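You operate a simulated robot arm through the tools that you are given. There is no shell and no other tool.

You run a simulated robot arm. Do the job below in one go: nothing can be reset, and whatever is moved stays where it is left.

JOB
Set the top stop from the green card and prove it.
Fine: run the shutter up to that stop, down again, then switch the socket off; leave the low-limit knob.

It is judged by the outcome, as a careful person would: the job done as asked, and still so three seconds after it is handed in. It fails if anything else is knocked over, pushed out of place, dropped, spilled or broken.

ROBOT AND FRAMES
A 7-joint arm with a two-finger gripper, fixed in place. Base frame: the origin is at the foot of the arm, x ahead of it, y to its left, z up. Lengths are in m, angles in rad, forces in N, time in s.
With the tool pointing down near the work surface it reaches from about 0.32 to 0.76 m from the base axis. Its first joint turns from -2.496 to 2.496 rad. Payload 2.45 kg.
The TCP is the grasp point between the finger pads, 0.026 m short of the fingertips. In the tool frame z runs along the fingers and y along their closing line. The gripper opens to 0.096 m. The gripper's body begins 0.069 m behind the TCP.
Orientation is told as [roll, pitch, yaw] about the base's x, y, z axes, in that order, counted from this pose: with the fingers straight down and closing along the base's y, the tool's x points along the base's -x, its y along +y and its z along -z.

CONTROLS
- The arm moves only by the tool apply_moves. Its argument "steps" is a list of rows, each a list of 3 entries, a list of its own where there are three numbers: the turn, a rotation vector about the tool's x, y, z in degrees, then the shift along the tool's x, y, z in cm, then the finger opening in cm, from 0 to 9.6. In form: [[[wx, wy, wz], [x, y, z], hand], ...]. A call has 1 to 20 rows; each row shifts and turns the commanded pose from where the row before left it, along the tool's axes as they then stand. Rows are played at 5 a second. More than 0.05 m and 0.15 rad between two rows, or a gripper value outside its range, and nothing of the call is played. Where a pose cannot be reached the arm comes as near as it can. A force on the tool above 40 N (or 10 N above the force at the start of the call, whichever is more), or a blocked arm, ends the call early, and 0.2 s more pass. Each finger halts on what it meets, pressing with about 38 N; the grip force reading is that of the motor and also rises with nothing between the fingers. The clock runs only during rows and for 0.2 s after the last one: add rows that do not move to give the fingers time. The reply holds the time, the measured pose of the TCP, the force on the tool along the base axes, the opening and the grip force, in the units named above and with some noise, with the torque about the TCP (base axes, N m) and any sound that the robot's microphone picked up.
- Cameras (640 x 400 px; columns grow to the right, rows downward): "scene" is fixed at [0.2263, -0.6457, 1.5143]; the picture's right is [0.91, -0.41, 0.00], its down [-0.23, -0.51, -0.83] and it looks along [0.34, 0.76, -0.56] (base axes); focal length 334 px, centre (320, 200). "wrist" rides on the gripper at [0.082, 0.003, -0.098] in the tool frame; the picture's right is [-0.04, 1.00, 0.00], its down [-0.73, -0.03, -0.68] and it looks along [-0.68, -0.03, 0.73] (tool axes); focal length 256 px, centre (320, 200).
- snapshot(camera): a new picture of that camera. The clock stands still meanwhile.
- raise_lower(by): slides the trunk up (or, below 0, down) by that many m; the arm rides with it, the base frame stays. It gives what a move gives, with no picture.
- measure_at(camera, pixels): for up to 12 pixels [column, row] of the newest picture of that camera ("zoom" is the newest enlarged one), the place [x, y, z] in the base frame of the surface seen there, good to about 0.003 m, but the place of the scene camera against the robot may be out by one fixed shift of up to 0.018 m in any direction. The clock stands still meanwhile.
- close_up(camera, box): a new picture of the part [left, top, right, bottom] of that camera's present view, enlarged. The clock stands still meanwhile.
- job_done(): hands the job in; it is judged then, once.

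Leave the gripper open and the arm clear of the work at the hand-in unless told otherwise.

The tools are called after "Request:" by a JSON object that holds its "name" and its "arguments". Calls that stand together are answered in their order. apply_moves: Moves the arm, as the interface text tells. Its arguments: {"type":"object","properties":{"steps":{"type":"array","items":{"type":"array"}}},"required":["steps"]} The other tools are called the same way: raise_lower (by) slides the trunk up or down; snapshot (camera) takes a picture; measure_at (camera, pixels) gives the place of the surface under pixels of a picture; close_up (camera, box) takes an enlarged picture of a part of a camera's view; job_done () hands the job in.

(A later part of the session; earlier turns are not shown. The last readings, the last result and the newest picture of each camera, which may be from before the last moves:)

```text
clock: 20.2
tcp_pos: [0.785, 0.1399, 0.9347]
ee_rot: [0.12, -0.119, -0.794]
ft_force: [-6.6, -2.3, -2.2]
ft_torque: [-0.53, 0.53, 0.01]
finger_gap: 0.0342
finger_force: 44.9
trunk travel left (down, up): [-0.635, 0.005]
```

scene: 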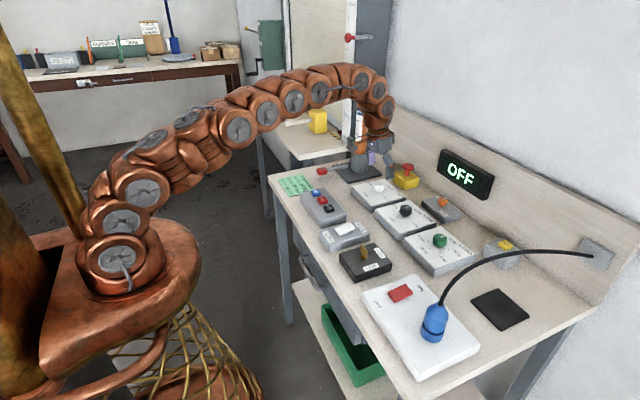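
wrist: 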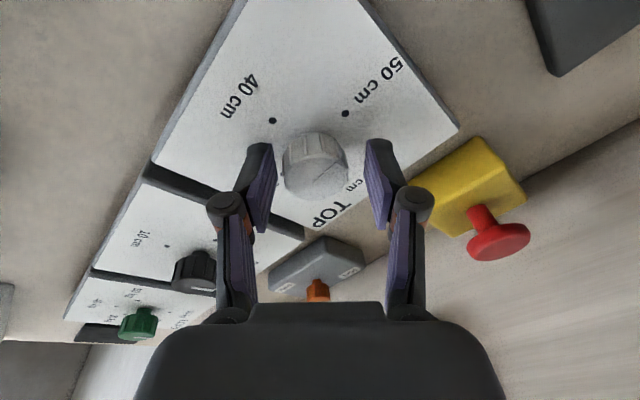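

The knob is gripped with a 3.4 cm gap and low side forces. Next I'll turn the first half, 45° anticlockwise, and check.

Request:
{"name": "apply_moves", "arguments": {"steps": [[[0, 0, -5], [0, 0, 0], 2.0], [[0, 0, -5], [0, 0, 0], 2.0], [[0, 0, -5], [0, 0, 0], 2.0], [[0, 0, -5], [0, 0, 0], 2.0], [[0, 0, -5], [0, 0, 0], 2.0], [[0, 0, -5], [0, 0, 0], 2.0], [[0, 0, -5], [0, 0, 0], 2.0], [[0, 0, -5], [0, 0, 0], 2.0], [[0, 0, -5], [0, 0, 0], 2.0], [[0, 0, 0], [0, 0, 0], 2.0]]}}

Request:
{"name": "snapshot", "arguments": {"camera": "wrist"}}

Request:
{"name": "close_up", "arguments": {"camera": "scene", "box": [350, 160, 430, 220]}}

```text
clock: 22.4
tcp_pos: [0.7851, 0.1395, 0.9362]
ee_rot: [0.001, -0.169, 0.002]
ft_force: [1.7, 8.0, 6.2]
ft_torque: [0.41, 0.07, -0.01]
finger_gap: 0.0335
finger_force: 44.9
trunk travel left (down, up): [-0.635, 0.005]
```

```text
taken
```

wrist: 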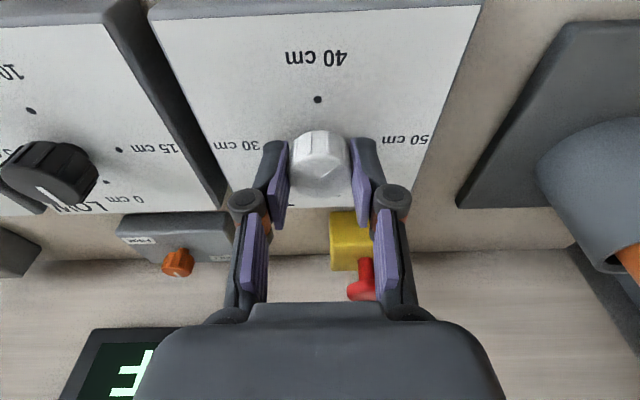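

```text
6.67 times, centred on (390, 190) of scene
```

zoom: 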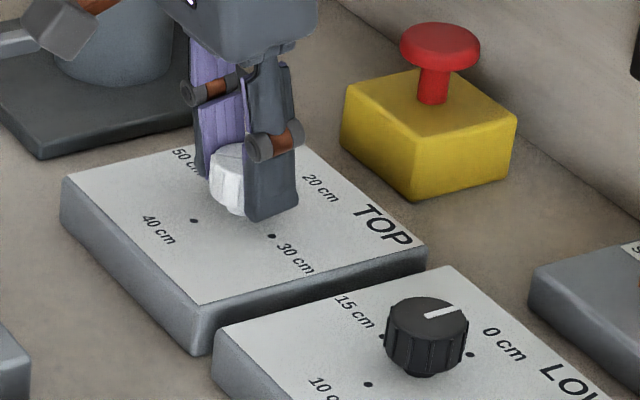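

The turn went through without trouble. I'll enlarge the knob at (318,160) to see how far the pointer has moved.

Request:
{"name": "close_up", "arguments": {"camera": "wrist", "box": [260, 80, 380, 210]}}

```text
3.08 times, centred on (320, 145) of wrist
```

zoom: 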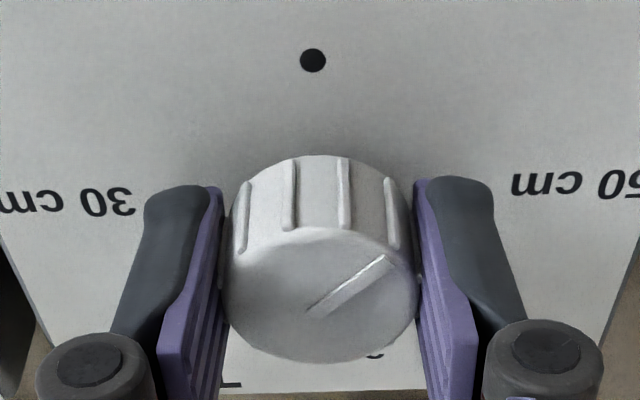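

The pointer is halfway between 50 and 40. I'll turn the remaining 45°.

Request:
{"name": "apply_moves", "arguments": {"steps": [[[0, 0, -5], [0, 0, 0], 2.0], [[0, 0, -5], [0, 0, 0], 2.0], [[0, 0, -5], [0, 0, 0], 2.0], [[0, 0, -5], [0, 0, 0], 2.0], [[0, 0, -5], [0, 0, 0], 2.0], [[0, 0, -5], [0, 0, 0], 2.0], [[0, 0, -5], [0, 0, 0], 2.0], [[0, 0, -5], [0, 0, 0], 2.0], [[0, 0, -5], [0, 0, 0], 2.0], [[0, 0, 0], [0, 0, 0], 2.0]]}}

Request:
{"name": "close_up", "arguments": {"camera": "wrist", "box": [250, 80, 400, 210]}}

Request:
{"name": "close_up", "arguments": {"camera": "scene", "box": [350, 160, 430, 220]}}

```text
clock: 24.6
tcp_pos: [0.7838, 0.1406, 0.9366]
ee_rot: [-0.119, -0.118, 0.792]
ft_force: [-13.4, 9.2, -1.3]
ft_torque: [1.31, 0.0, 0.03]
finger_gap: 0.0346
finger_force: 45.0
trunk travel left (down, up): [-0.635, 0.005]
```

```text
3.08 times, centred on (325, 145) of wrist
```

zoom: 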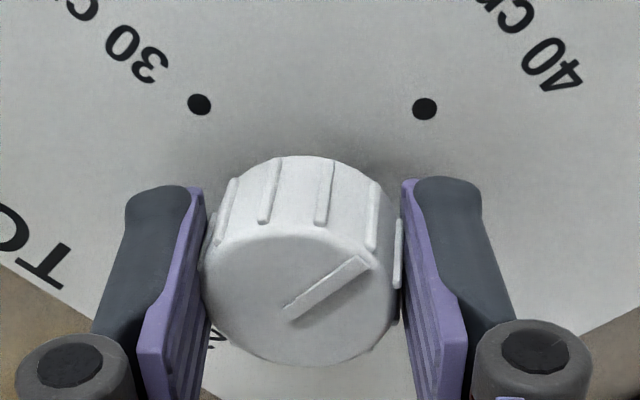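

```text
6.67 times, centred on (390, 190) of scene
```

zoom: 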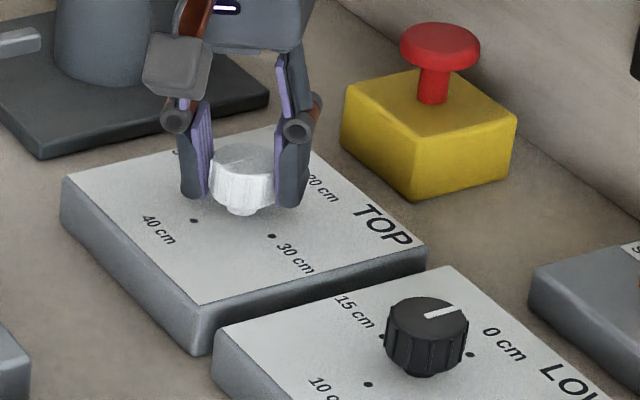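

The pointer now looks to be on the 40 dot. I'll open the fingers, lift straight off along the tool axis and check.

Request:
{"name": "apply_moves", "arguments": {"steps": [[[0, 0, 0], [0, 0, 0], 3.8], [[0, 0, 0], [0, 0, 0], 4.6], [[0, 0, 0], [0, 0, 0], 5.0], [[0, 0, 0], [0, 0, -2], 5.0], [[0, 0, 0], [0, 0, -3], 5.0], [[0, 0, 0], [0, 0, -3], 5.0], [[0, 0, 7.5], [0, 0, 0], 7], [[0, 0, 7.5], [0, 0, 0], 9.6], [[0, 0, 7.5], [0, 0, 0], 9.6], [[0, 0, 7.5], [0, 0, 0], 9.6], [[0, 0, 7.5], [0, 0, 0], 9.6], [[0, 0, 7.5], [0, 0, 0], 9.6], [[0, 0, 0], [0, 0, 0], 9.6]]}}

Request:
{"name": "snapshot", "arguments": {"camera": "wrist"}}

Request:
{"name": "close_up", "arguments": {"camera": "scene", "box": [350, 160, 430, 220]}}

```text
clock: 27.4
tcp_pos: [0.7714, 0.1396, 1.0157]
ee_rot: [0.001, -0.167, -0.005]
ft_force: [-0.2, 0.3, 0.2]
ft_torque: [-0.01, -0.01, -0.01]
finger_gap: 0.0962
finger_force: 0.0
trunk travel left (down, up): [-0.635, 0.005]
```

```text
taken
```

wrist: 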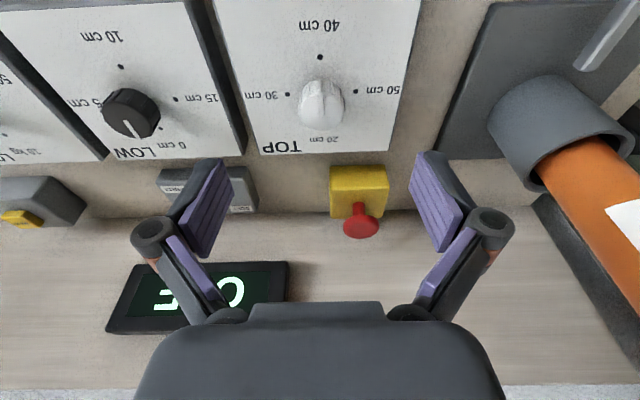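

```text
6.67 times, centred on (390, 190) of scene
```

zoom: 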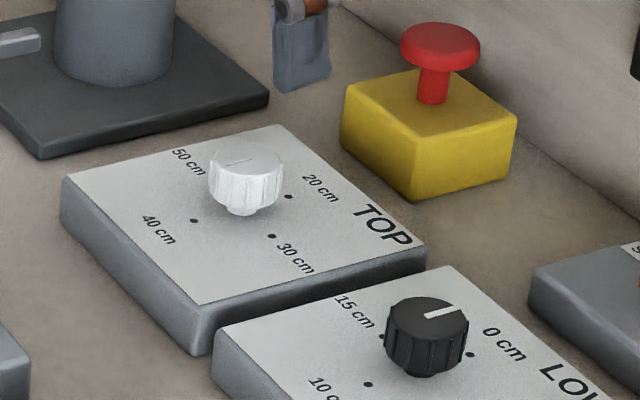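

I'm clear of the dial. I'll enlarge the knob at (322,105) to read the pointer against the 40 cm dot at (320,57).

Request:
{"name": "close_up", "arguments": {"camera": "wrist", "box": [280, 40, 365, 140]}}

Request:
{"name": "close_up", "arguments": {"camera": "wrist", "box": [80, 70, 170, 150]}}

```text
4.00 times, centred on (322, 90) of wrist
```

zoom: 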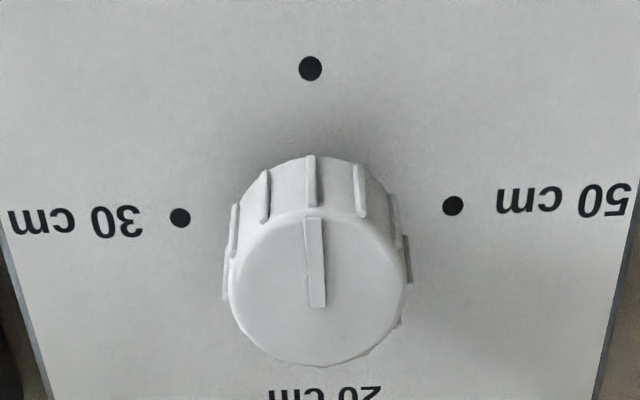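

```text
5.00 times, centred on (125, 110) of wrist
```

zoom: 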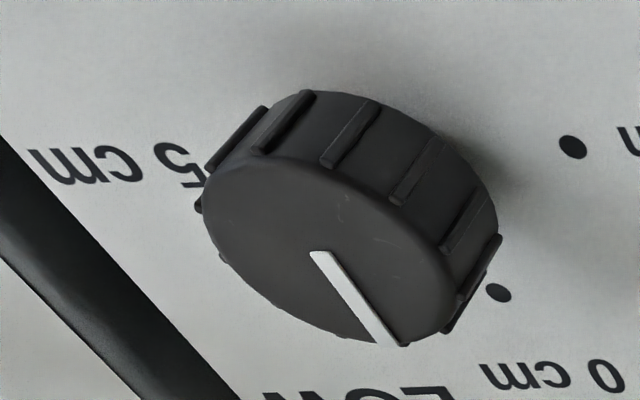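

The pointer is on the 40 cm mark, about 1° off by my projection, which is roughly 1 mm. LOW is untouched near 0. I'll lift, level the tool and travel toward the socket plate, first measuring the plug and cable so I can stay clear of them.

Request:
{"name": "snapshot", "arguments": {"camera": "scene"}}

Request:
{"name": "measure_at", "arguments": {"camera": "scene", "pixels": [[441, 300], [445, 288], [455, 275], [468, 265], [490, 257], [520, 252], [560, 252], [435, 318], [399, 287], [411, 291], [392, 300], [366, 248]]}}

Request:
{"name": "apply_moves", "arguments": {"steps": [[[0, 0, 0], [0, 0, -4], 9.6], [[0, 0, 0], [0, 0, -4], 9.6], [[0, 4.8, 0], [0, 0, 0], 9.6], [[0, 4.8, 0], [0, 0, 0], 9.6], [[0, 0, 0], [2.33, -4.2, 0], 9.6], [[0, 0, 0], [2.33, -4.2, 0], 9.6], [[0, 0, 0], [2.33, -4.2, 0], 9.6], [[0, 0, 0], [2.33, -4.2, 0], 9.6], [[0, 0, 0], [2.33, -4.2, 0], 9.6], [[0, 0, 0], [2.33, -4.2, 0], 9.6], [[0, 0, 0], [2.33, -4.2, 0], 9.6], [[0, 0, 0], [2.33, -4.2, 0], 9.6], [[0, 0, 0], [0, 0, 0], 9.6]]}}

Request:
{"name": "snapshot", "arguments": {"camera": "wrist"}}

```text
taken
```

scene: 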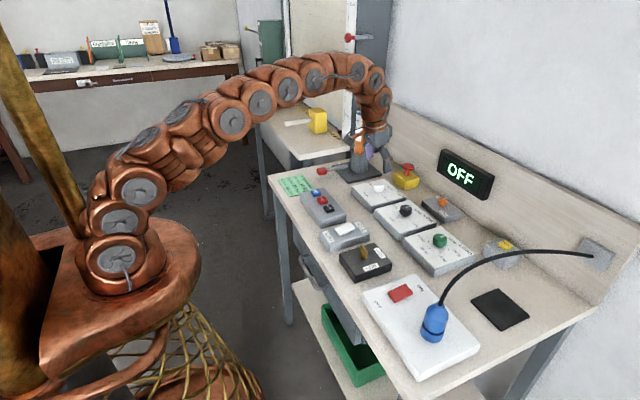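

```text
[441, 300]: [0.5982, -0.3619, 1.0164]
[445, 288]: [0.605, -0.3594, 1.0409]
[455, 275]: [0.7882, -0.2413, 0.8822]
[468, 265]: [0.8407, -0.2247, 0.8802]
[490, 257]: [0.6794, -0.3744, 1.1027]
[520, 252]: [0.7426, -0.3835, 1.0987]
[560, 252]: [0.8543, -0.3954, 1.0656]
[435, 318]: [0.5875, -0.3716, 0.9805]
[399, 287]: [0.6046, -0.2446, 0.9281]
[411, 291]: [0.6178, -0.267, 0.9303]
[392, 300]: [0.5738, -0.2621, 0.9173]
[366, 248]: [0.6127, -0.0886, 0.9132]
```

```text
clock: 30.2
tcp_pos: [0.57, -0.1952, 1.0758]
ee_rot: [0.0, -0.086, -0.001]
ft_force: [-0.7, -0.1, -0.3]
ft_torque: [0.03, 0.04, 0.01]
finger_gap: 0.0959
finger_force: 0.1
out of reach, approached as far as the arm can: row 4
trunk travel left (down, up): [-0.635, 0.005]
```

```text
taken
```

wrist: 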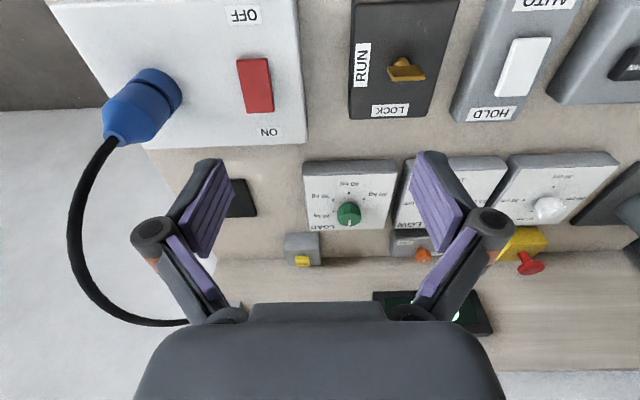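

The tool is over the socket plate with a slight leftover tilt of −0.086, and the cable runs at y≈−0.36, clear of me. I'll level the tool and measure the red rocker at (255,85), and enlarge the key and rocker.

Request:
{"name": "apply_moves", "arguments": {"steps": [[[0, 4.9, 0], [0, 0, 0], 9.6], [[0, 0, 0], [4, -3, 0], 9.6], [[0, 0, 0], [2, -3, 0], 9.6], [[0, 0, 0], [0, 0, 0], 9.6]]}}

Request:
{"name": "snapshot", "arguments": {"camera": "wrist"}}

```text
clock: 31.2
tcp_pos: [0.5102, -0.2542, 1.0777]
ee_rot: [-0.001, -0.001, -0.002]
ft_force: [0.7, 0.3, -0.1]
ft_torque: [0.02, -0.01, -0.02]
finger_gap: 0.0963
finger_force: 0.1
trunk travel left (down, up): [-0.635, 0.005]
```

```text
taken
```

wrist: 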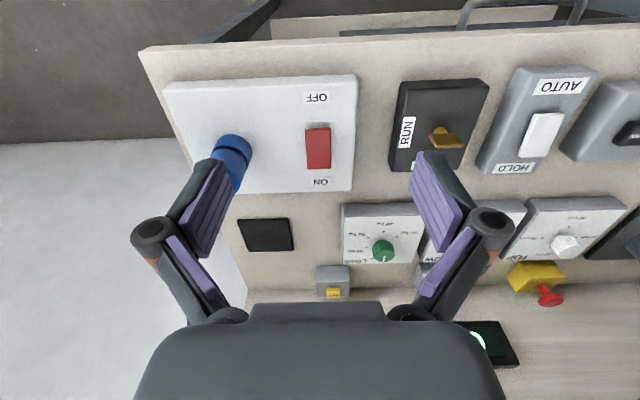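

The tool is level. I'll measure the rocker along its length, from the OFF end (318,130) to the ON end (319,167), and get close views of the rocker and key.

Request:
{"name": "measure_at", "arguments": {"camera": "wrist", "pixels": [[318, 131], [318, 140], [318, 150], [318, 160], [319, 166], [308, 150], [330, 148], [290, 120], [345, 150], [317, 98], [320, 182], [445, 138]]}}

Request:
{"name": "close_up", "arguments": {"camera": "wrist", "box": [280, 80, 360, 200]}}

Request:
{"name": "close_up", "arguments": {"camera": "wrist", "box": [385, 75, 495, 185]}}

```text
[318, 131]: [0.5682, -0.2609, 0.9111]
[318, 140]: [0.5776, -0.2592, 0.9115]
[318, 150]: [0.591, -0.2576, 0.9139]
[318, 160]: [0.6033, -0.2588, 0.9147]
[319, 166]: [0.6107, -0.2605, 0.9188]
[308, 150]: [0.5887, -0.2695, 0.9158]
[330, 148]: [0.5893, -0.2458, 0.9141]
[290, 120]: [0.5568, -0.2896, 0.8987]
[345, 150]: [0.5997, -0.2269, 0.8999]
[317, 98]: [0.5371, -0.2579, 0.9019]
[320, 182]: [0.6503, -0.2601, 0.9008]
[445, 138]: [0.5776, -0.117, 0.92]
```

```text
3.33 times, centred on (320, 140) of wrist
```

zoom: 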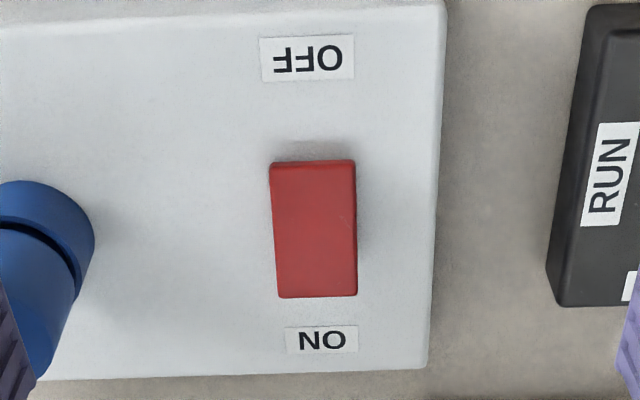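

```text
3.64 times, centred on (440, 130) of wrist
```

zoom: 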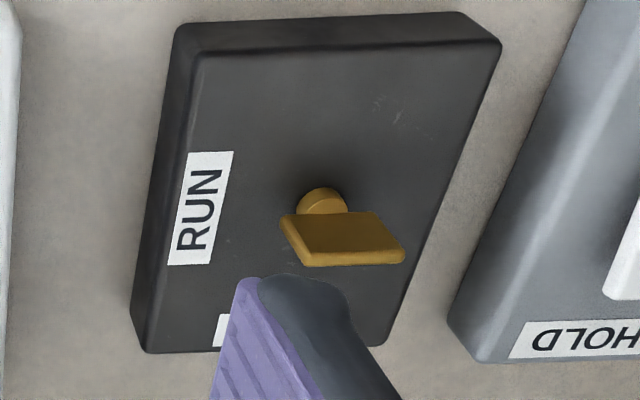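

The rocker spans x 0.567–0.613 at y≈−0.258. Its ON end (+x) is raised to z≈0.919 and its OFF end is down at 0.911, so the socket is off. The key blade lies along y, toward RUN. I'll close the fingers and hover over the ON end.

Request:
{"name": "apply_moves", "arguments": {"steps": [[[0, 0, 0], [-3.2, 0, 0], 5.0], [[0, 0, 0], [-3.2, 0, 0], 0.0], [[0, 0, 0], [-3.2, -0.1, 0], 0.0], [[0, 0, 0], [0, 0, 0], 0.0], [[0, 0, 0], [0, 0, 0], 0.0], [[0, 0, 0], [0, 0, 3.5], 0.0], [[0, 0, 0], [0, 0, 3.5], 0.0], [[0, 0, 0], [0, 0, 3.0], 0.0], [[0, 0, 0], [0, 0, 0], 0.0]]}}

Request:
{"name": "snapshot", "arguments": {"camera": "wrist"}}

Request:
{"name": "close_up", "arguments": {"camera": "scene", "box": [340, 220, 500, 360]}}

```text
clock: 33.2
tcp_pos: [0.6068, -0.2571, 0.9773]
ee_rot: [-0.001, 0.001, -0.001]
ft_force: [0.8, -1.1, -0.1]
ft_torque: [0.01, -0.03, 0.0]
finger_gap: 0.0001
finger_force: 28.8
trunk travel left (down, up): [-0.635, 0.005]
```

```text
taken
```

wrist: 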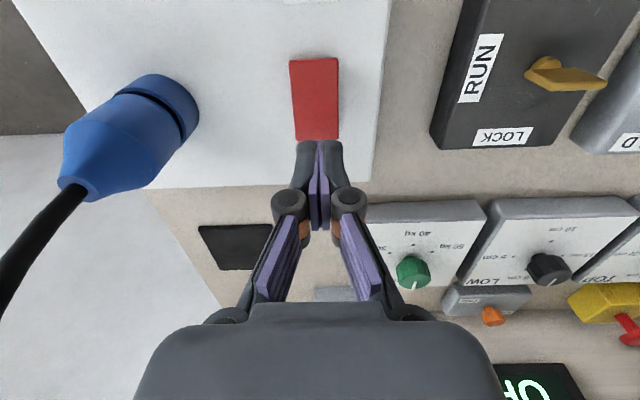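

```text
2.86 times, centred on (420, 290) of scene
```

zoom: 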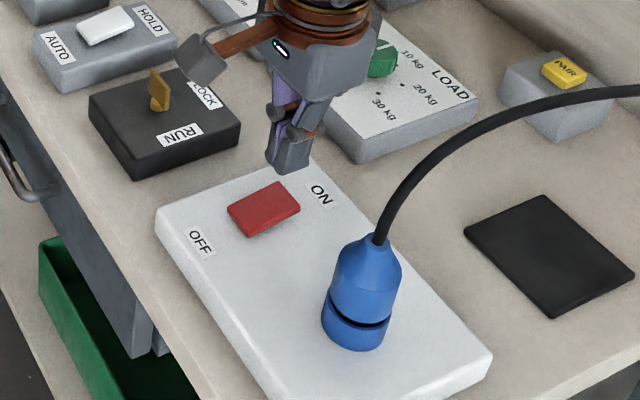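

The closed fingertips are above the ON end. I'll go down quickly to just above the rocker and then press in small steps, watching force and sound.

Request:
{"name": "apply_moves", "arguments": {"steps": [[[0, 0, 0], [0, 0, 1.5], 0.0], [[0, 0, 0], [0, 0, 1.2], 0.0], [[0, 0, 0], [0, 0, 0.4], 0.0], [[0, 0, 0], [0, 0, 0.3], 0.0], [[0, 0, 0], [0, 0, 0.3], 0.0], [[0, 0, 0], [0, 0, 0.3], 0.0], [[0, 0, 0], [0, 0, 0], 0.0]]}}

Request:
{"name": "close_up", "arguments": {"camera": "scene", "box": [360, 140, 520, 300]}}

```text
clock: 34.8
tcp_pos: [0.6081, -0.2577, 0.9396]
ee_rot: [0.001, 0.002, -0.001]
ft_force: [1.0, -0.1, 3.1]
ft_torque: [-0.01, 0.03, 0.02]
finger_gap: 0.0061
finger_force: 28.5
trunk travel left (down, up): [-0.635, 0.005]
```

```text
2.50 times, centred on (440, 220) of scene
```

zoom: 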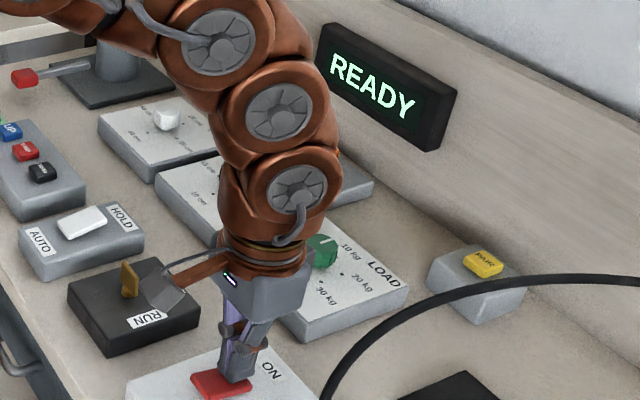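

The display now reads READY, so the socket is on. I'll lift straight up, then carry the closed fingers over to the UP/STOP/DOWN box.

Request:
{"name": "apply_moves", "arguments": {"steps": [[[0, 0, 0], [0, 0, -4], 0.0], [[0, 0, 0], [0, 0, -4], 0.0], [[0, 0, 0], [0, 0, -4], 0.0], [[0, 0, 0], [0.6, 4.5, 0], 0.0], [[0, 0, 0], [0.6, 4.5, 0], 0.0], [[0, 0, 0], [0.6, 4.5, 0], 0.0], [[0, 0, 0], [0.6, 4.5, 0], 0.0], [[0, 0, 0], [0.6, 4.5, 0], 0.0], [[0, 0, 0], [0.6, 4.5, 0], 0.0], [[0, 0, 0], [0.6, 4.5, 0], 0.0], [[0, 0, 0], [0.6, 4.5, 0], 0.0], [[0, 0, 0], [0.6, 4.5, 0], 0.0], [[0, 0, 0], [0.6, 4.5, 0], 0.0], [[0, 0, 0], [0, 0, 0], 0.0]]}}

Request:
{"name": "snapshot", "arguments": {"camera": "wrist"}}

Request:
{"name": "snapshot", "arguments": {"camera": "scene"}}

```text
clock: 37.8
tcp_pos: [0.5495, 0.1955, 1.0606]
ee_rot: [0.0, 0.001, -0.001]
ft_force: [-0.2, 0.5, 0.9]
ft_torque: [-0.01, 0.0, 0.02]
finger_gap: 0.0003
finger_force: 28.9
trunk travel left (down, up): [-0.635, 0.005]
```

```text
taken
```

wrist: 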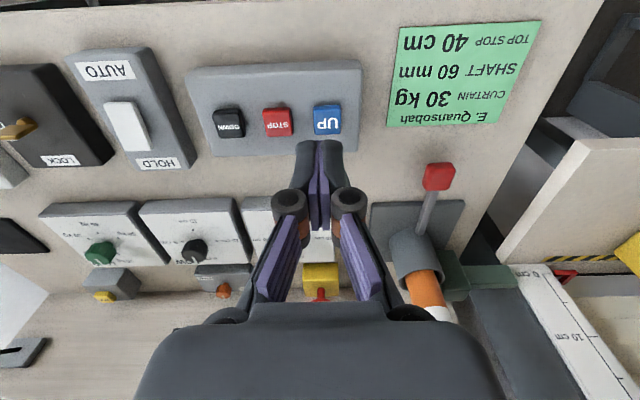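

```text
taken
```

scene: 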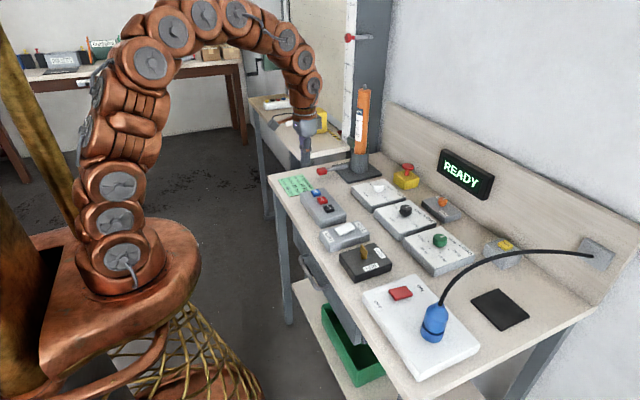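

The display says READY. Now I'll measure the UP button at (327,118), plus STOP (277,121) and DOWN (229,122).

Request:
{"name": "measure_at", "arguments": {"camera": "wrist", "pixels": [[327, 118], [327, 108], [327, 128], [317, 118], [338, 118], [277, 121], [229, 122], [277, 130], [229, 132], [300, 100], [268, 118], [350, 100]]}}

Request:
{"name": "close_up", "arguments": {"camera": "wrist", "box": [190, 70, 370, 170]}}

Request:
{"name": "close_up", "arguments": {"camera": "wrist", "box": [80, 90, 180, 180]}}

```text
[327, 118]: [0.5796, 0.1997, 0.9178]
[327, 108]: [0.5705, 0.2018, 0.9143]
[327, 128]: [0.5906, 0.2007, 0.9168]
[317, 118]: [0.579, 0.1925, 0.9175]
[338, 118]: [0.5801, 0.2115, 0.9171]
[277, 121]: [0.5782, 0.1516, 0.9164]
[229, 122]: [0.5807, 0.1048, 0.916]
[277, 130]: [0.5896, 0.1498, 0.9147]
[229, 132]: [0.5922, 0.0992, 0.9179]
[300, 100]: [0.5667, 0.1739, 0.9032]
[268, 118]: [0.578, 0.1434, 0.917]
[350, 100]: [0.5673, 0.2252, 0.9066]
```

```text
3.56 times, centred on (280, 120) of wrist
```

zoom: 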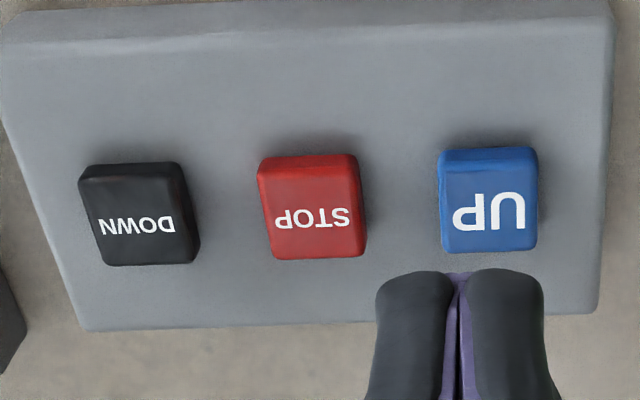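

```text
4.44 times, centred on (130, 135) of wrist
```

zoom: 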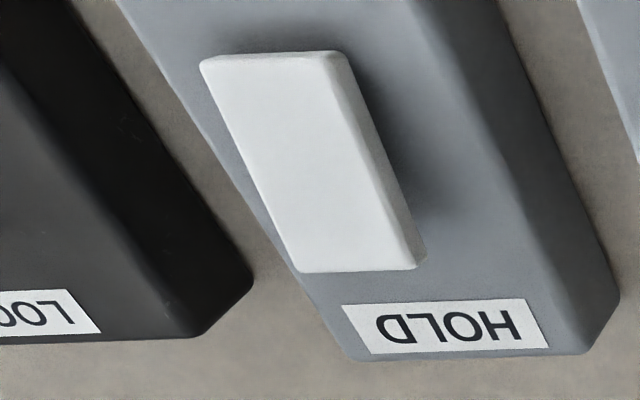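

UP's centre is (0.581, 0.201) with its top at z 0.917. I'll check the tilt of the AUTO/HOLD rocker from (115,108) to (138,146) so I know if one press will run the shutter or it must be held.

Request:
{"name": "measure_at", "arguments": {"camera": "wrist", "pixels": [[113, 105], [118, 114], [126, 127], [133, 140], [138, 148], [100, 70], [157, 162], [17, 130], [10, 127]]}}

Request:
{"name": "close_up", "arguments": {"camera": "scene", "box": [310, 205, 400, 285]}}

```text
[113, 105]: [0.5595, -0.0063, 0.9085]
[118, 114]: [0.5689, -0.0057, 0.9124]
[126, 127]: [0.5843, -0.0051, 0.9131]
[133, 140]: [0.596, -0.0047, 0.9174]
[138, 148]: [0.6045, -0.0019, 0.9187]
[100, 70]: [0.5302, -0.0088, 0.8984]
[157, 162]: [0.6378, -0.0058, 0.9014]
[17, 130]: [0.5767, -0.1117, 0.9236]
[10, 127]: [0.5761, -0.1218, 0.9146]
```

```text
5.00 times, centred on (355, 245) of scene
```

zoom: 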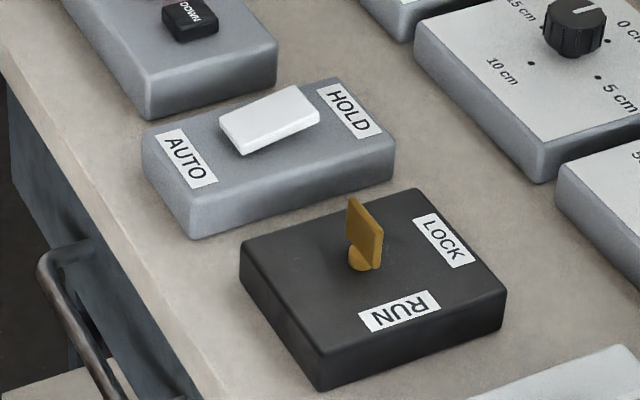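

AUTO is engaged (that end is low) and the key is at RUN, so one press should run the shutter to its stop. I'll move over UP, press in small steps and then release.

Request:
{"name": "apply_moves", "arguments": {"steps": [[[0, 0, 0], [-3.15, 0.55, 2], 0.0], [[0, 0, 0], [0, 0, 4], 0.0], [[0, 0, 0], [0, 0, 4], 0.0], [[0, 0, 0], [0, 0, 1.3], 0.0], [[0, 0, 0], [0, 0, 0.4], 0.0], [[0, 0, 0], [0, 0, 0.3], 0.0], [[0, 0, 0], [0, 0, 0], 0.0]]}}

Request:
{"name": "close_up", "arguments": {"camera": "scene", "box": [420, 130, 520, 220]}}

Request:
{"name": "snapshot", "arguments": {"camera": "scene"}}

```text
clock: 39.4
tcp_pos: [0.5802, 0.1982, 0.9399]
ee_rot: [0.0, -0.001, -0.002]
ft_force: [0.5, -1.1, 0.9]
ft_torque: [-0.06, -0.02, 0.0]
finger_gap: 0.006
finger_force: 28.6
trunk travel left (down, up): [-0.635, 0.005]
heard: click
```

```text
4.44 times, centred on (470, 175) of scene
```

zoom: 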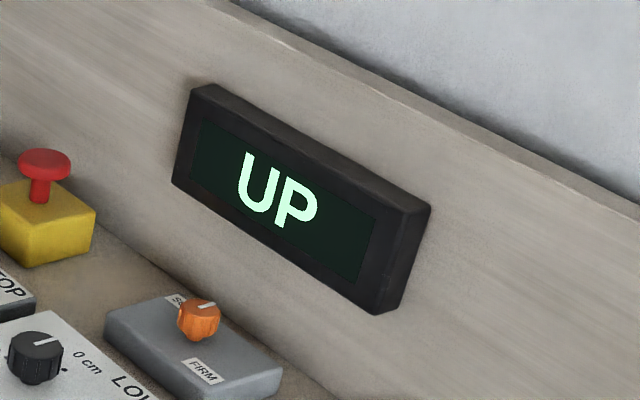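

```text
taken
```

scene: 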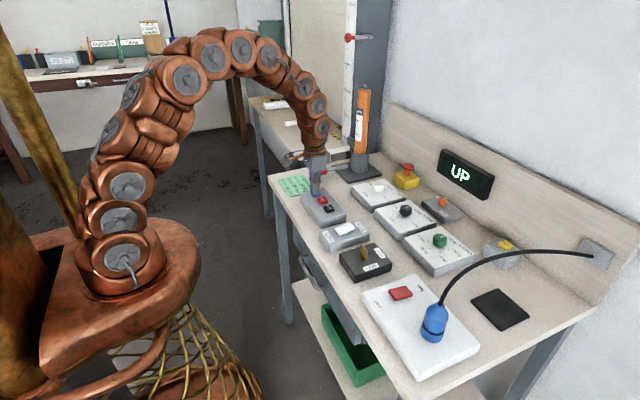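

A click, and the display shows UP. I'll release the button with a 5 cm lift and check the shutter's progress.

Request:
{"name": "apply_moves", "arguments": {"steps": [[[0, 0, 0], [0, 0, -3], 0.0], [[0, 0, 0], [0, 0, -3], 0.0], [[0, 0, 0], [0, 0, 0], 0.0]]}}

Request:
{"name": "snapshot", "arguments": {"camera": "scene"}}

Request:
{"name": "snapshot", "arguments": {"camera": "wrist"}}

```text
clock: 40.2
tcp_pos: [0.5795, 0.1986, 0.9983]
ee_rot: [0.0, 0.003, -0.002]
ft_force: [-0.6, -0.5, -0.7]
ft_torque: [0.02, -0.01, 0.02]
finger_gap: 0.0001
finger_force: 28.5
trunk travel left (down, up): [-0.635, 0.005]
```

```text
taken
```

scene: 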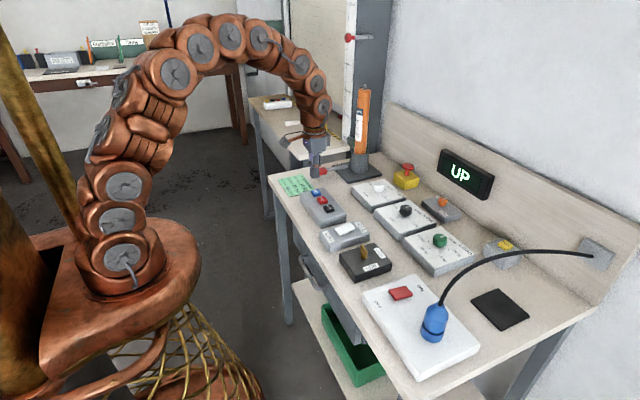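

```text
taken
```

wrist: 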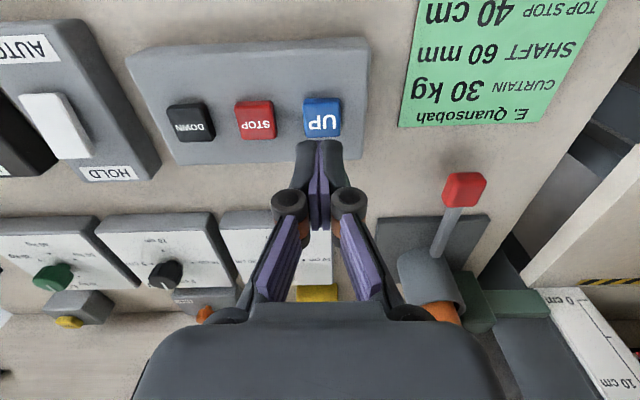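

The display stays at UP after release, and the red pointer is rising past about 7 cm at the right edge of the wrist view. While it climbs I'll hover over STOP as a precaution and watch with the scene camera.

Request:
{"name": "apply_moves", "arguments": {"steps": [[[0, 0, 0], [0, -4.7, 0], 0.0], [[0, 0, 0], [0, 0, 2], 0.0], [[0, 0, 0], [0, 0, 0], 0.0], [[0, 0, 0], [0, 0, 0], 0.0], [[0, 0, 0], [0, 0, 0], 0.0]]}}

Request:
{"name": "close_up", "arguments": {"camera": "scene", "box": [240, 0, 400, 180]}}

Request:
{"name": "close_up", "arguments": {"camera": "scene", "box": [420, 130, 520, 220]}}

```text
clock: 41.4
tcp_pos: [0.5808, 0.1506, 0.9807]
ee_rot: [0.001, 0.001, -0.002]
ft_force: [0.0, -0.1, 0.3]
ft_torque: [-0.02, 0.05, -0.03]
finger_gap: 0.0001
finger_force: 28.4
trunk travel left (down, up): [-0.635, 0.005]
```

```text
2.22 times, centred on (320, 90) of scene
```

zoom: 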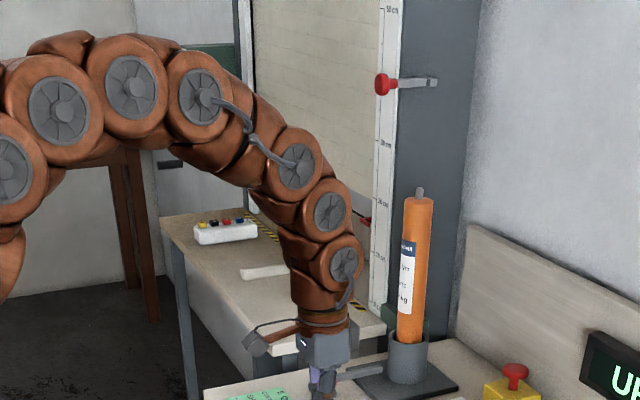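

```text
4.44 times, centred on (470, 175) of scene
```

zoom: 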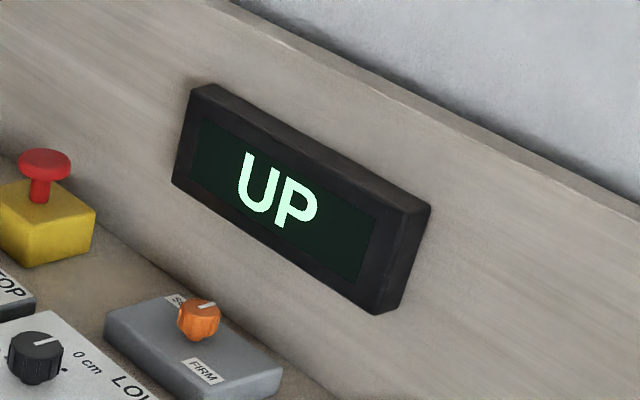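

The pointer (zoom 364,220) is at about 16 cm and still rising. I'll wait about 1.6 s and look again.

Request:
{"name": "apply_moves", "arguments": {"steps": [[[0, 0, 0], [0, 0, 0], 0.0], [[0, 0, 0], [0, 0, 0], 0.0], [[0, 0, 0], [0, 0, 0], 0.0], [[0, 0, 0], [0, 0, 0], 0.0], [[0, 0, 0], [0, 0, 0], 0.0], [[0, 0, 0], [0, 0, 0], 0.0], [[0, 0, 0], [0, 0, 0], 0.0]]}}

Request:
{"name": "close_up", "arguments": {"camera": "scene", "box": [290, 0, 400, 150]}}

Request:
{"name": "close_up", "arguments": {"camera": "scene", "box": [420, 130, 520, 220]}}

```text
clock: 43.0
tcp_pos: [0.5811, 0.1512, 0.9809]
ee_rot: [0.0, 0.002, -0.002]
ft_force: [0.1, -0.2, -0.1]
ft_torque: [0.03, 0.0, 0.02]
finger_gap: 0.0002
finger_force: 28.7
trunk travel left (down, up): [-0.635, 0.005]
```

```text
2.67 times, centred on (345, 75) of scene
```

zoom: 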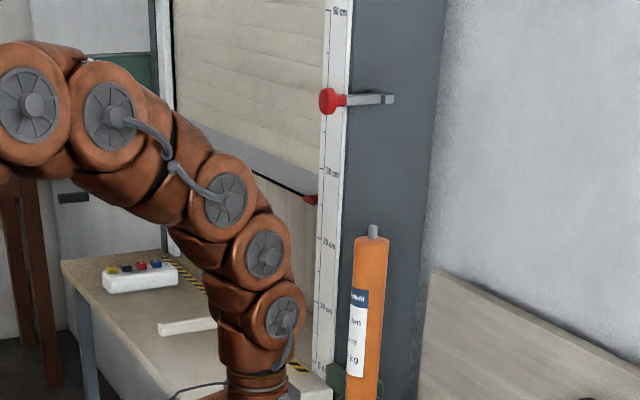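

```text
4.44 times, centred on (470, 175) of scene
```

zoom: 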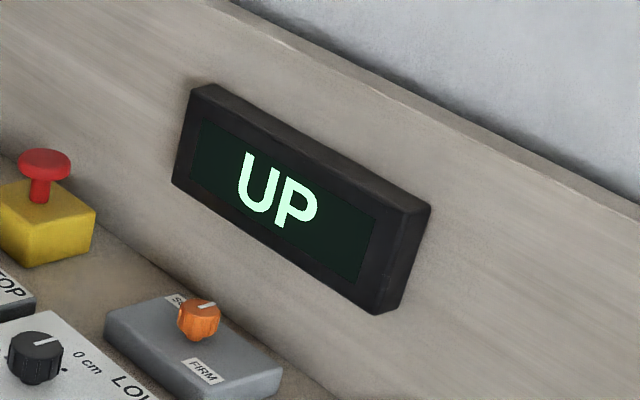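

The pointer is now at about 26 cm and still rising at roughly 6–7 cm/s. I'll wait another 1.6 s.

Request:
{"name": "apply_moves", "arguments": {"steps": [[[0, 0, 0], [0, 0, 0], 0.0], [[0, 0, 0], [0, 0, 0], 0.0], [[0, 0, 0], [0, 0, 0], 0.0], [[0, 0, 0], [0, 0, 0], 0.0], [[0, 0, 0], [0, 0, 0], 0.0], [[0, 0, 0], [0, 0, 0], 0.0], [[0, 0, 0], [0, 0, 0], 0.0]]}}

Request:
{"name": "close_up", "arguments": {"camera": "scene", "box": [320, 0, 400, 80]}}

Request:
{"name": "close_up", "arguments": {"camera": "scene", "box": [420, 130, 520, 220]}}

```text
clock: 44.6
tcp_pos: [0.5812, 0.1508, 0.9798]
ee_rot: [0.001, -0.001, -0.001]
ft_force: [0.3, 0.4, 0.8]
ft_torque: [-0.05, -0.02, 0.0]
finger_gap: 0.0
finger_force: 28.2
trunk travel left (down, up): [-0.635, 0.005]
```

```text
5.00 times, centred on (360, 40) of scene
```

zoom: 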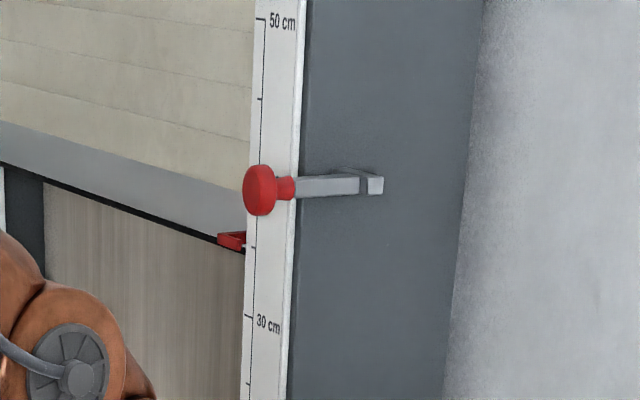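

```text
4.44 times, centred on (470, 175) of scene
```

zoom: 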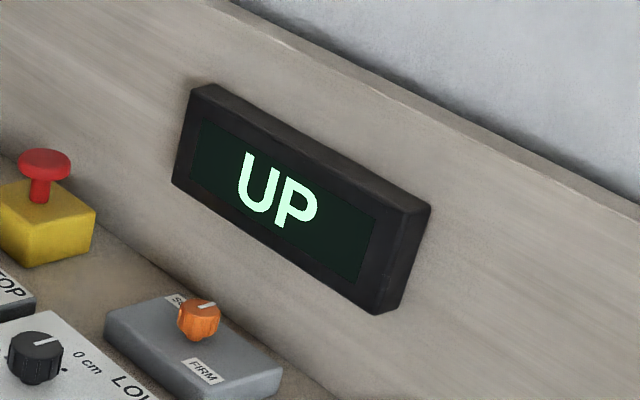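

It's at about 35–36 cm and still UP. I'll wait about 1 s and look for the stop.

Request:
{"name": "apply_moves", "arguments": {"steps": [[[0, 0, 0], [0, 0, 0], 0.0], [[0, 0, 0], [0, 0, 0], 0.0], [[0, 0, 0], [0, 0, 0], 0.0], [[0, 0, 0], [0, 0, 0], 0.0]]}}

Request:
{"name": "close_up", "arguments": {"camera": "scene", "box": [320, 0, 400, 80]}}

Request:
{"name": "close_up", "arguments": {"camera": "scene", "box": [420, 130, 520, 220]}}

```text
clock: 45.6
tcp_pos: [0.5812, 0.1515, 0.9805]
ee_rot: [0.0, 0.0, -0.001]
ft_force: [-0.3, -0.1, 0.3]
ft_torque: [-0.05, 0.01, 0.04]
finger_gap: 0.0
finger_force: 28.2
trunk travel left (down, up): [-0.635, 0.005]
```

```text
5.00 times, centred on (360, 40) of scene
```

zoom: 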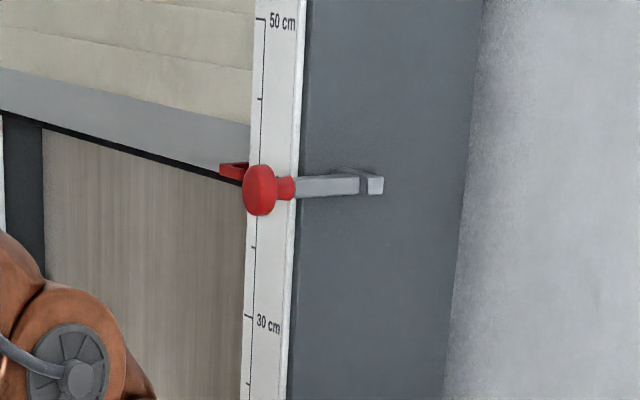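

```text
4.44 times, centred on (470, 175) of scene
```

zoom: 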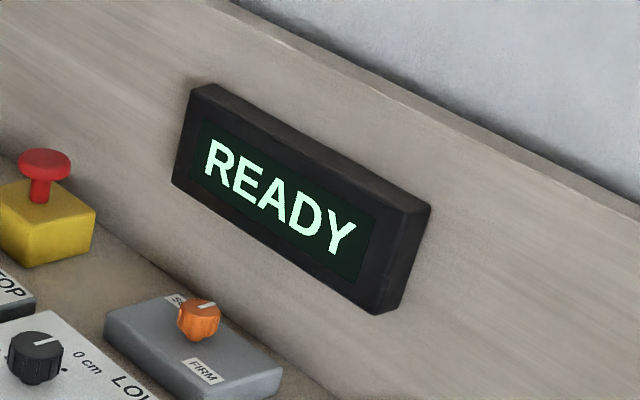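

The display is back to READY and the shutter stopped itself with the pointer level with the 40 mark. I'll measure the pointer against the scale ticks in a fresh close-up to confirm the height.

Request:
{"name": "close_up", "arguments": {"camera": "scene", "box": [330, 0, 380, 70]}}

```text
5.71 times, centred on (355, 35) of scene
```

zoom: 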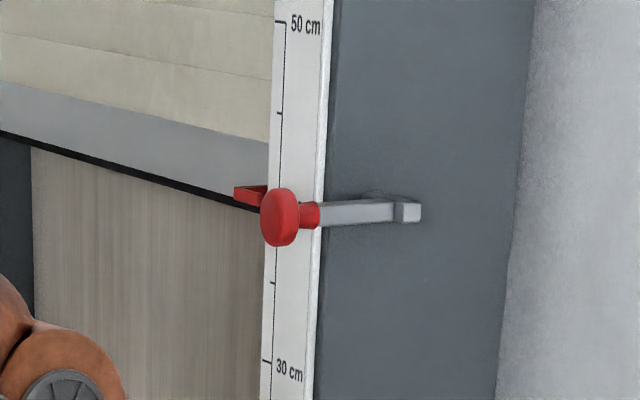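

Request:
{"name": "measure_at", "arguments": {"camera": "zoom", "pixels": [[245, 192], [240, 196], [281, 22], [268, 361], [276, 115], [272, 283], [150, 165], [255, 190]]}}

```text
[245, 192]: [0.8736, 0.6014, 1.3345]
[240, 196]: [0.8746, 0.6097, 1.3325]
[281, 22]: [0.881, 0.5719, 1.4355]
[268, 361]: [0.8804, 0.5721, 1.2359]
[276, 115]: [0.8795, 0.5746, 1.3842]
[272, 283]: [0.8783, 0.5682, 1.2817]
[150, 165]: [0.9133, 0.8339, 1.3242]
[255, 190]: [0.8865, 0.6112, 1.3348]
```

The 50 and 30 cm ticks put 40 cm at z≈1.336, and the pointer is at 1.333–1.335, so the shutter stopped at about 39.8–40 cm. Next I'll move over DOWN (0.581, 0.103), press it the same way and release.

Request:
{"name": "apply_moves", "arguments": {"steps": [[[0, 0, 0], [0, -4.85, 0], 0.0], [[0, 0, 0], [0, 0, 0], 0.0], [[0, 0, 0], [0, 0, 2], 0.0], [[0, 0, 0], [0, 0, 1.35], 0.0], [[0, 0, 0], [0, 0, 0.4], 0.0], [[0, 0, 0], [0, 0, 0.3], 0.0], [[0, 0, 0], [0, 0, 0], 0.0]]}}

Request:
{"name": "close_up", "arguments": {"camera": "scene", "box": [420, 130, 520, 220]}}

```text
clock: 47.2
tcp_pos: [0.5793, 0.1022, 0.9385]
ee_rot: [-0.001, -0.001, -0.002]
ft_force: [-0.3, 1.1, 1.7]
ft_torque: [0.04, 0.01, 0.0]
finger_gap: 0.006
finger_force: 28.9
trunk travel left (down, up): [-0.635, 0.005]
heard: click
```

```text
4.44 times, centred on (470, 175) of scene
```

zoom: 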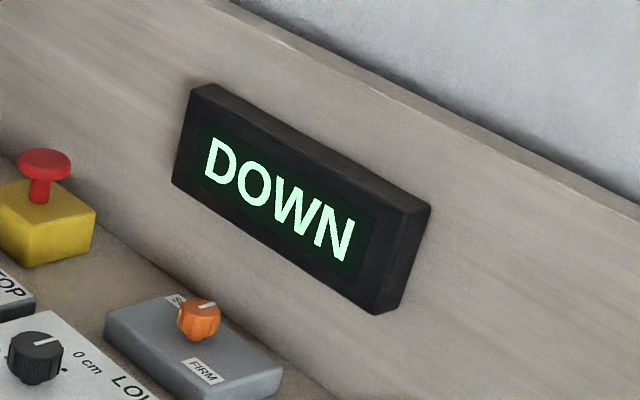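

A click, and the display reads DOWN. I'll release, lift a little, wait about 3 s near STOP and watch.

Request:
{"name": "apply_moves", "arguments": {"steps": [[[0, 0, 0], [0, 0, -3], 0.0], [[0, 0, 0], [0, 0, -2], 0.0], [[0, 0, 0], [0, 0, 0], 0.0], [[0, 0, 0], [0, 0, 0], 0.0], [[0, 0, 0], [0, 0, 0], 0.0], [[0, 0, 0], [0, 0, 0], 0.0], [[0, 0, 0], [0, 0, 0], 0.0], [[0, 0, 0], [0, 0, 0], 0.0], [[0, 0, 0], [0, 0, 0], 0.0], [[0, 0, 0], [0, 0, 0], 0.0], [[0, 0, 0], [0, 0, 0], 0.0], [[0, 0, 0], [0, 0, 0], 0.0], [[0, 0, 0], [0, 0, 0], 0.0], [[0, 0, 0], [0, 0, 0], 0.0]]}}

Request:
{"name": "close_up", "arguments": {"camera": "scene", "box": [240, 0, 400, 180]}}

Request:
{"name": "close_up", "arguments": {"camera": "scene", "box": [420, 130, 520, 220]}}

```text
clock: 50.2
tcp_pos: [0.5813, 0.103, 0.9884]
ee_rot: [0.0, 0.001, -0.001]
ft_force: [0.6, -0.1, -0.1]
ft_torque: [0.0, 0.03, -0.01]
finger_gap: 0.0
finger_force: 28.4
trunk travel left (down, up): [-0.635, 0.005]
```

```text
2.22 times, centred on (320, 90) of scene
```

zoom: 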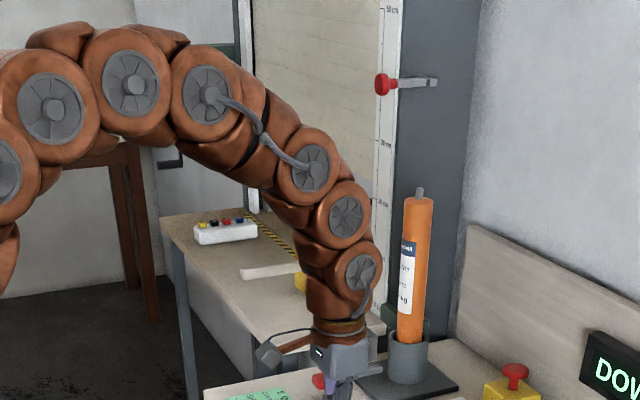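

```text
4.44 times, centred on (470, 175) of scene
```

zoom: 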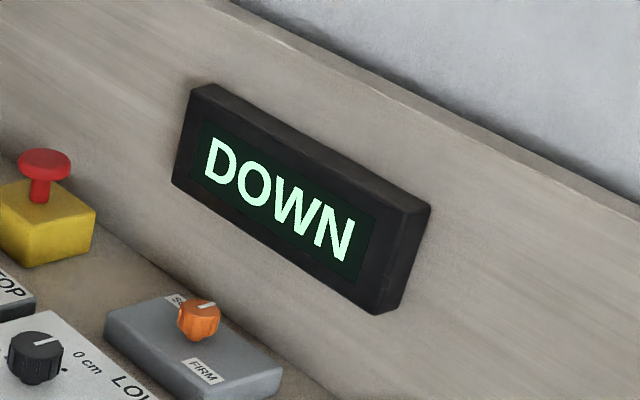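

The shutter is still going down, with the pointer hidden behind the arm. I'll use the time to lift and carry the arm over toward the socket, holding high so the scene camera can see the shutter finish.

Request:
{"name": "apply_moves", "arguments": {"steps": [[[0, 0, 0], [0, 0, -3.5], 0.0], [[0, 0, 0], [0, 0, -3.5], 0.0], [[0, 0, 0], [0.1, -4.0, 0], 0.0], [[0, 0, 0], [0.1, -4.0, 0], 0.0], [[0, 0, 0], [0.1, -4.0, 0], 0.0], [[0, 0, 0], [0.1, -4.0, 0], 0.0], [[0, 0, 0], [0.1, -4.0, 0], 0.0], [[0, 0, 0], [0.1, -4.0, 0], 0.0], [[0, 0, 0], [0.1, -4.0, 0], 0.0], [[0, 0, 0], [0.1, -4.0, 0], 0.0], [[0, 0, 0], [0.1, -4.0, 0], 0.0], [[0, 0, 0], [0, 0, 0], 0.0]]}}

Request:
{"name": "snapshot", "arguments": {"camera": "scene"}}

Request:
{"name": "close_up", "arguments": {"camera": "scene", "box": [240, 0, 400, 180]}}

```text
clock: 52.8
tcp_pos: [0.5697, -0.2565, 1.0588]
ee_rot: [0.002, -0.001, -0.002]
ft_force: [-0.4, -0.1, 0.3]
ft_torque: [0.01, -0.01, 0.01]
finger_gap: 0.0
finger_force: 28.7
trunk travel left (down, up): [-0.635, 0.005]
```

```text
taken
```

scene: 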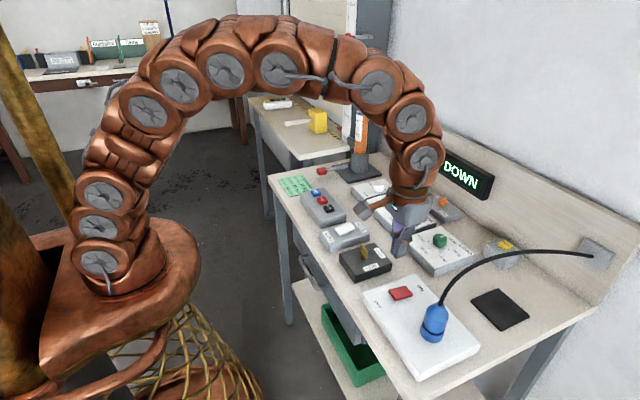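

```text
2.22 times, centred on (320, 90) of scene
```

zoom: 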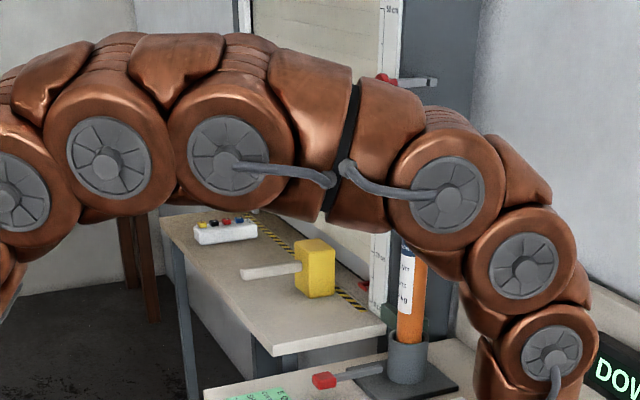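

The pointer is nearly at the bottom, about 3–4 cm at zoom (364,285), with the mallet standing clear and the display still on DOWN. I'll wait another 1.4 s.

Request:
{"name": "apply_moves", "arguments": {"steps": [[[0, 0, 0], [0, 0, 0], 0.0], [[0, 0, 0], [0, 0, 0], 0.0], [[0, 0, 0], [0, 0, 0], 0.0], [[0, 0, 0], [0, 0, 0], 0.0], [[0, 0, 0], [0, 0, 0], 0.0], [[0, 0, 0], [0, 0, 0], 0.0], [[0, 0, 0], [0, 0, 0], 0.0]]}}

Request:
{"name": "close_up", "arguments": {"camera": "scene", "box": [290, 90, 370, 180]}}

Request:
{"name": "close_up", "arguments": {"camera": "scene", "box": [420, 130, 520, 220]}}

Request:
{"name": "snapshot", "arguments": {"camera": "wrist"}}

```text
clock: 54.4
tcp_pos: [0.5681, -0.2553, 1.0589]
ee_rot: [-0.001, 0.001, -0.002]
ft_force: [-0.5, -0.5, 0.5]
ft_torque: [0.0, -0.04, 0.0]
finger_gap: 0.0
finger_force: 29.0
trunk travel left (down, up): [-0.635, 0.005]
```

```text
4.44 times, centred on (330, 135) of scene
```

zoom: 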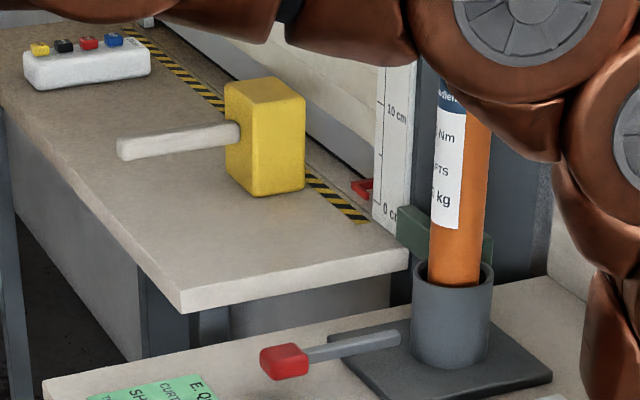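

```text
4.44 times, centred on (470, 175) of scene
```

zoom: 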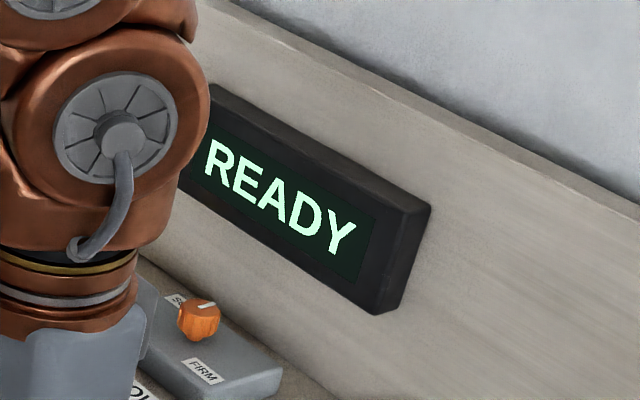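

```text
taken
```

wrist: 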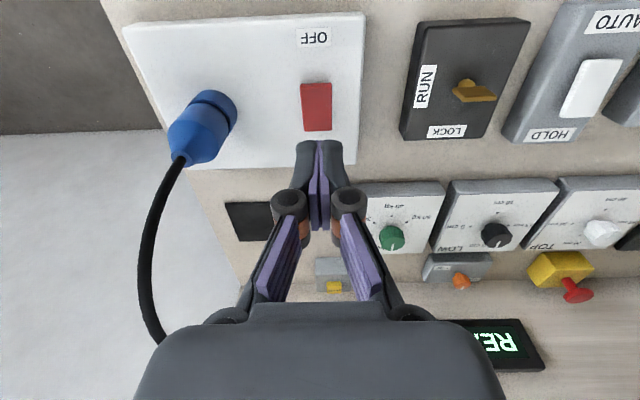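

The display is READY again, the shutter is down and the pointer is at the bottom as at the start. Next I'll measure the rocker's present tilt from (317,88) to (318,128), so I can press its OFF end.

Request:
{"name": "measure_at", "arguments": {"camera": "wrist", "pixels": [[316, 86], [316, 92], [317, 105], [317, 118], [318, 126], [306, 105], [329, 103], [313, 38], [200, 110], [180, 130]]}}

```text
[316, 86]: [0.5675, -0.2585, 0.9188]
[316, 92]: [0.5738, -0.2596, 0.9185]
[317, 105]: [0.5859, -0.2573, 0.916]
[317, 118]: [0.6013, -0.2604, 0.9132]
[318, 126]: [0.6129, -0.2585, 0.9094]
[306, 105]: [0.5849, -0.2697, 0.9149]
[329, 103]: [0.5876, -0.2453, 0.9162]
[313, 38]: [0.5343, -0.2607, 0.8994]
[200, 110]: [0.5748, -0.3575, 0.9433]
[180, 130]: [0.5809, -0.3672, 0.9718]
```

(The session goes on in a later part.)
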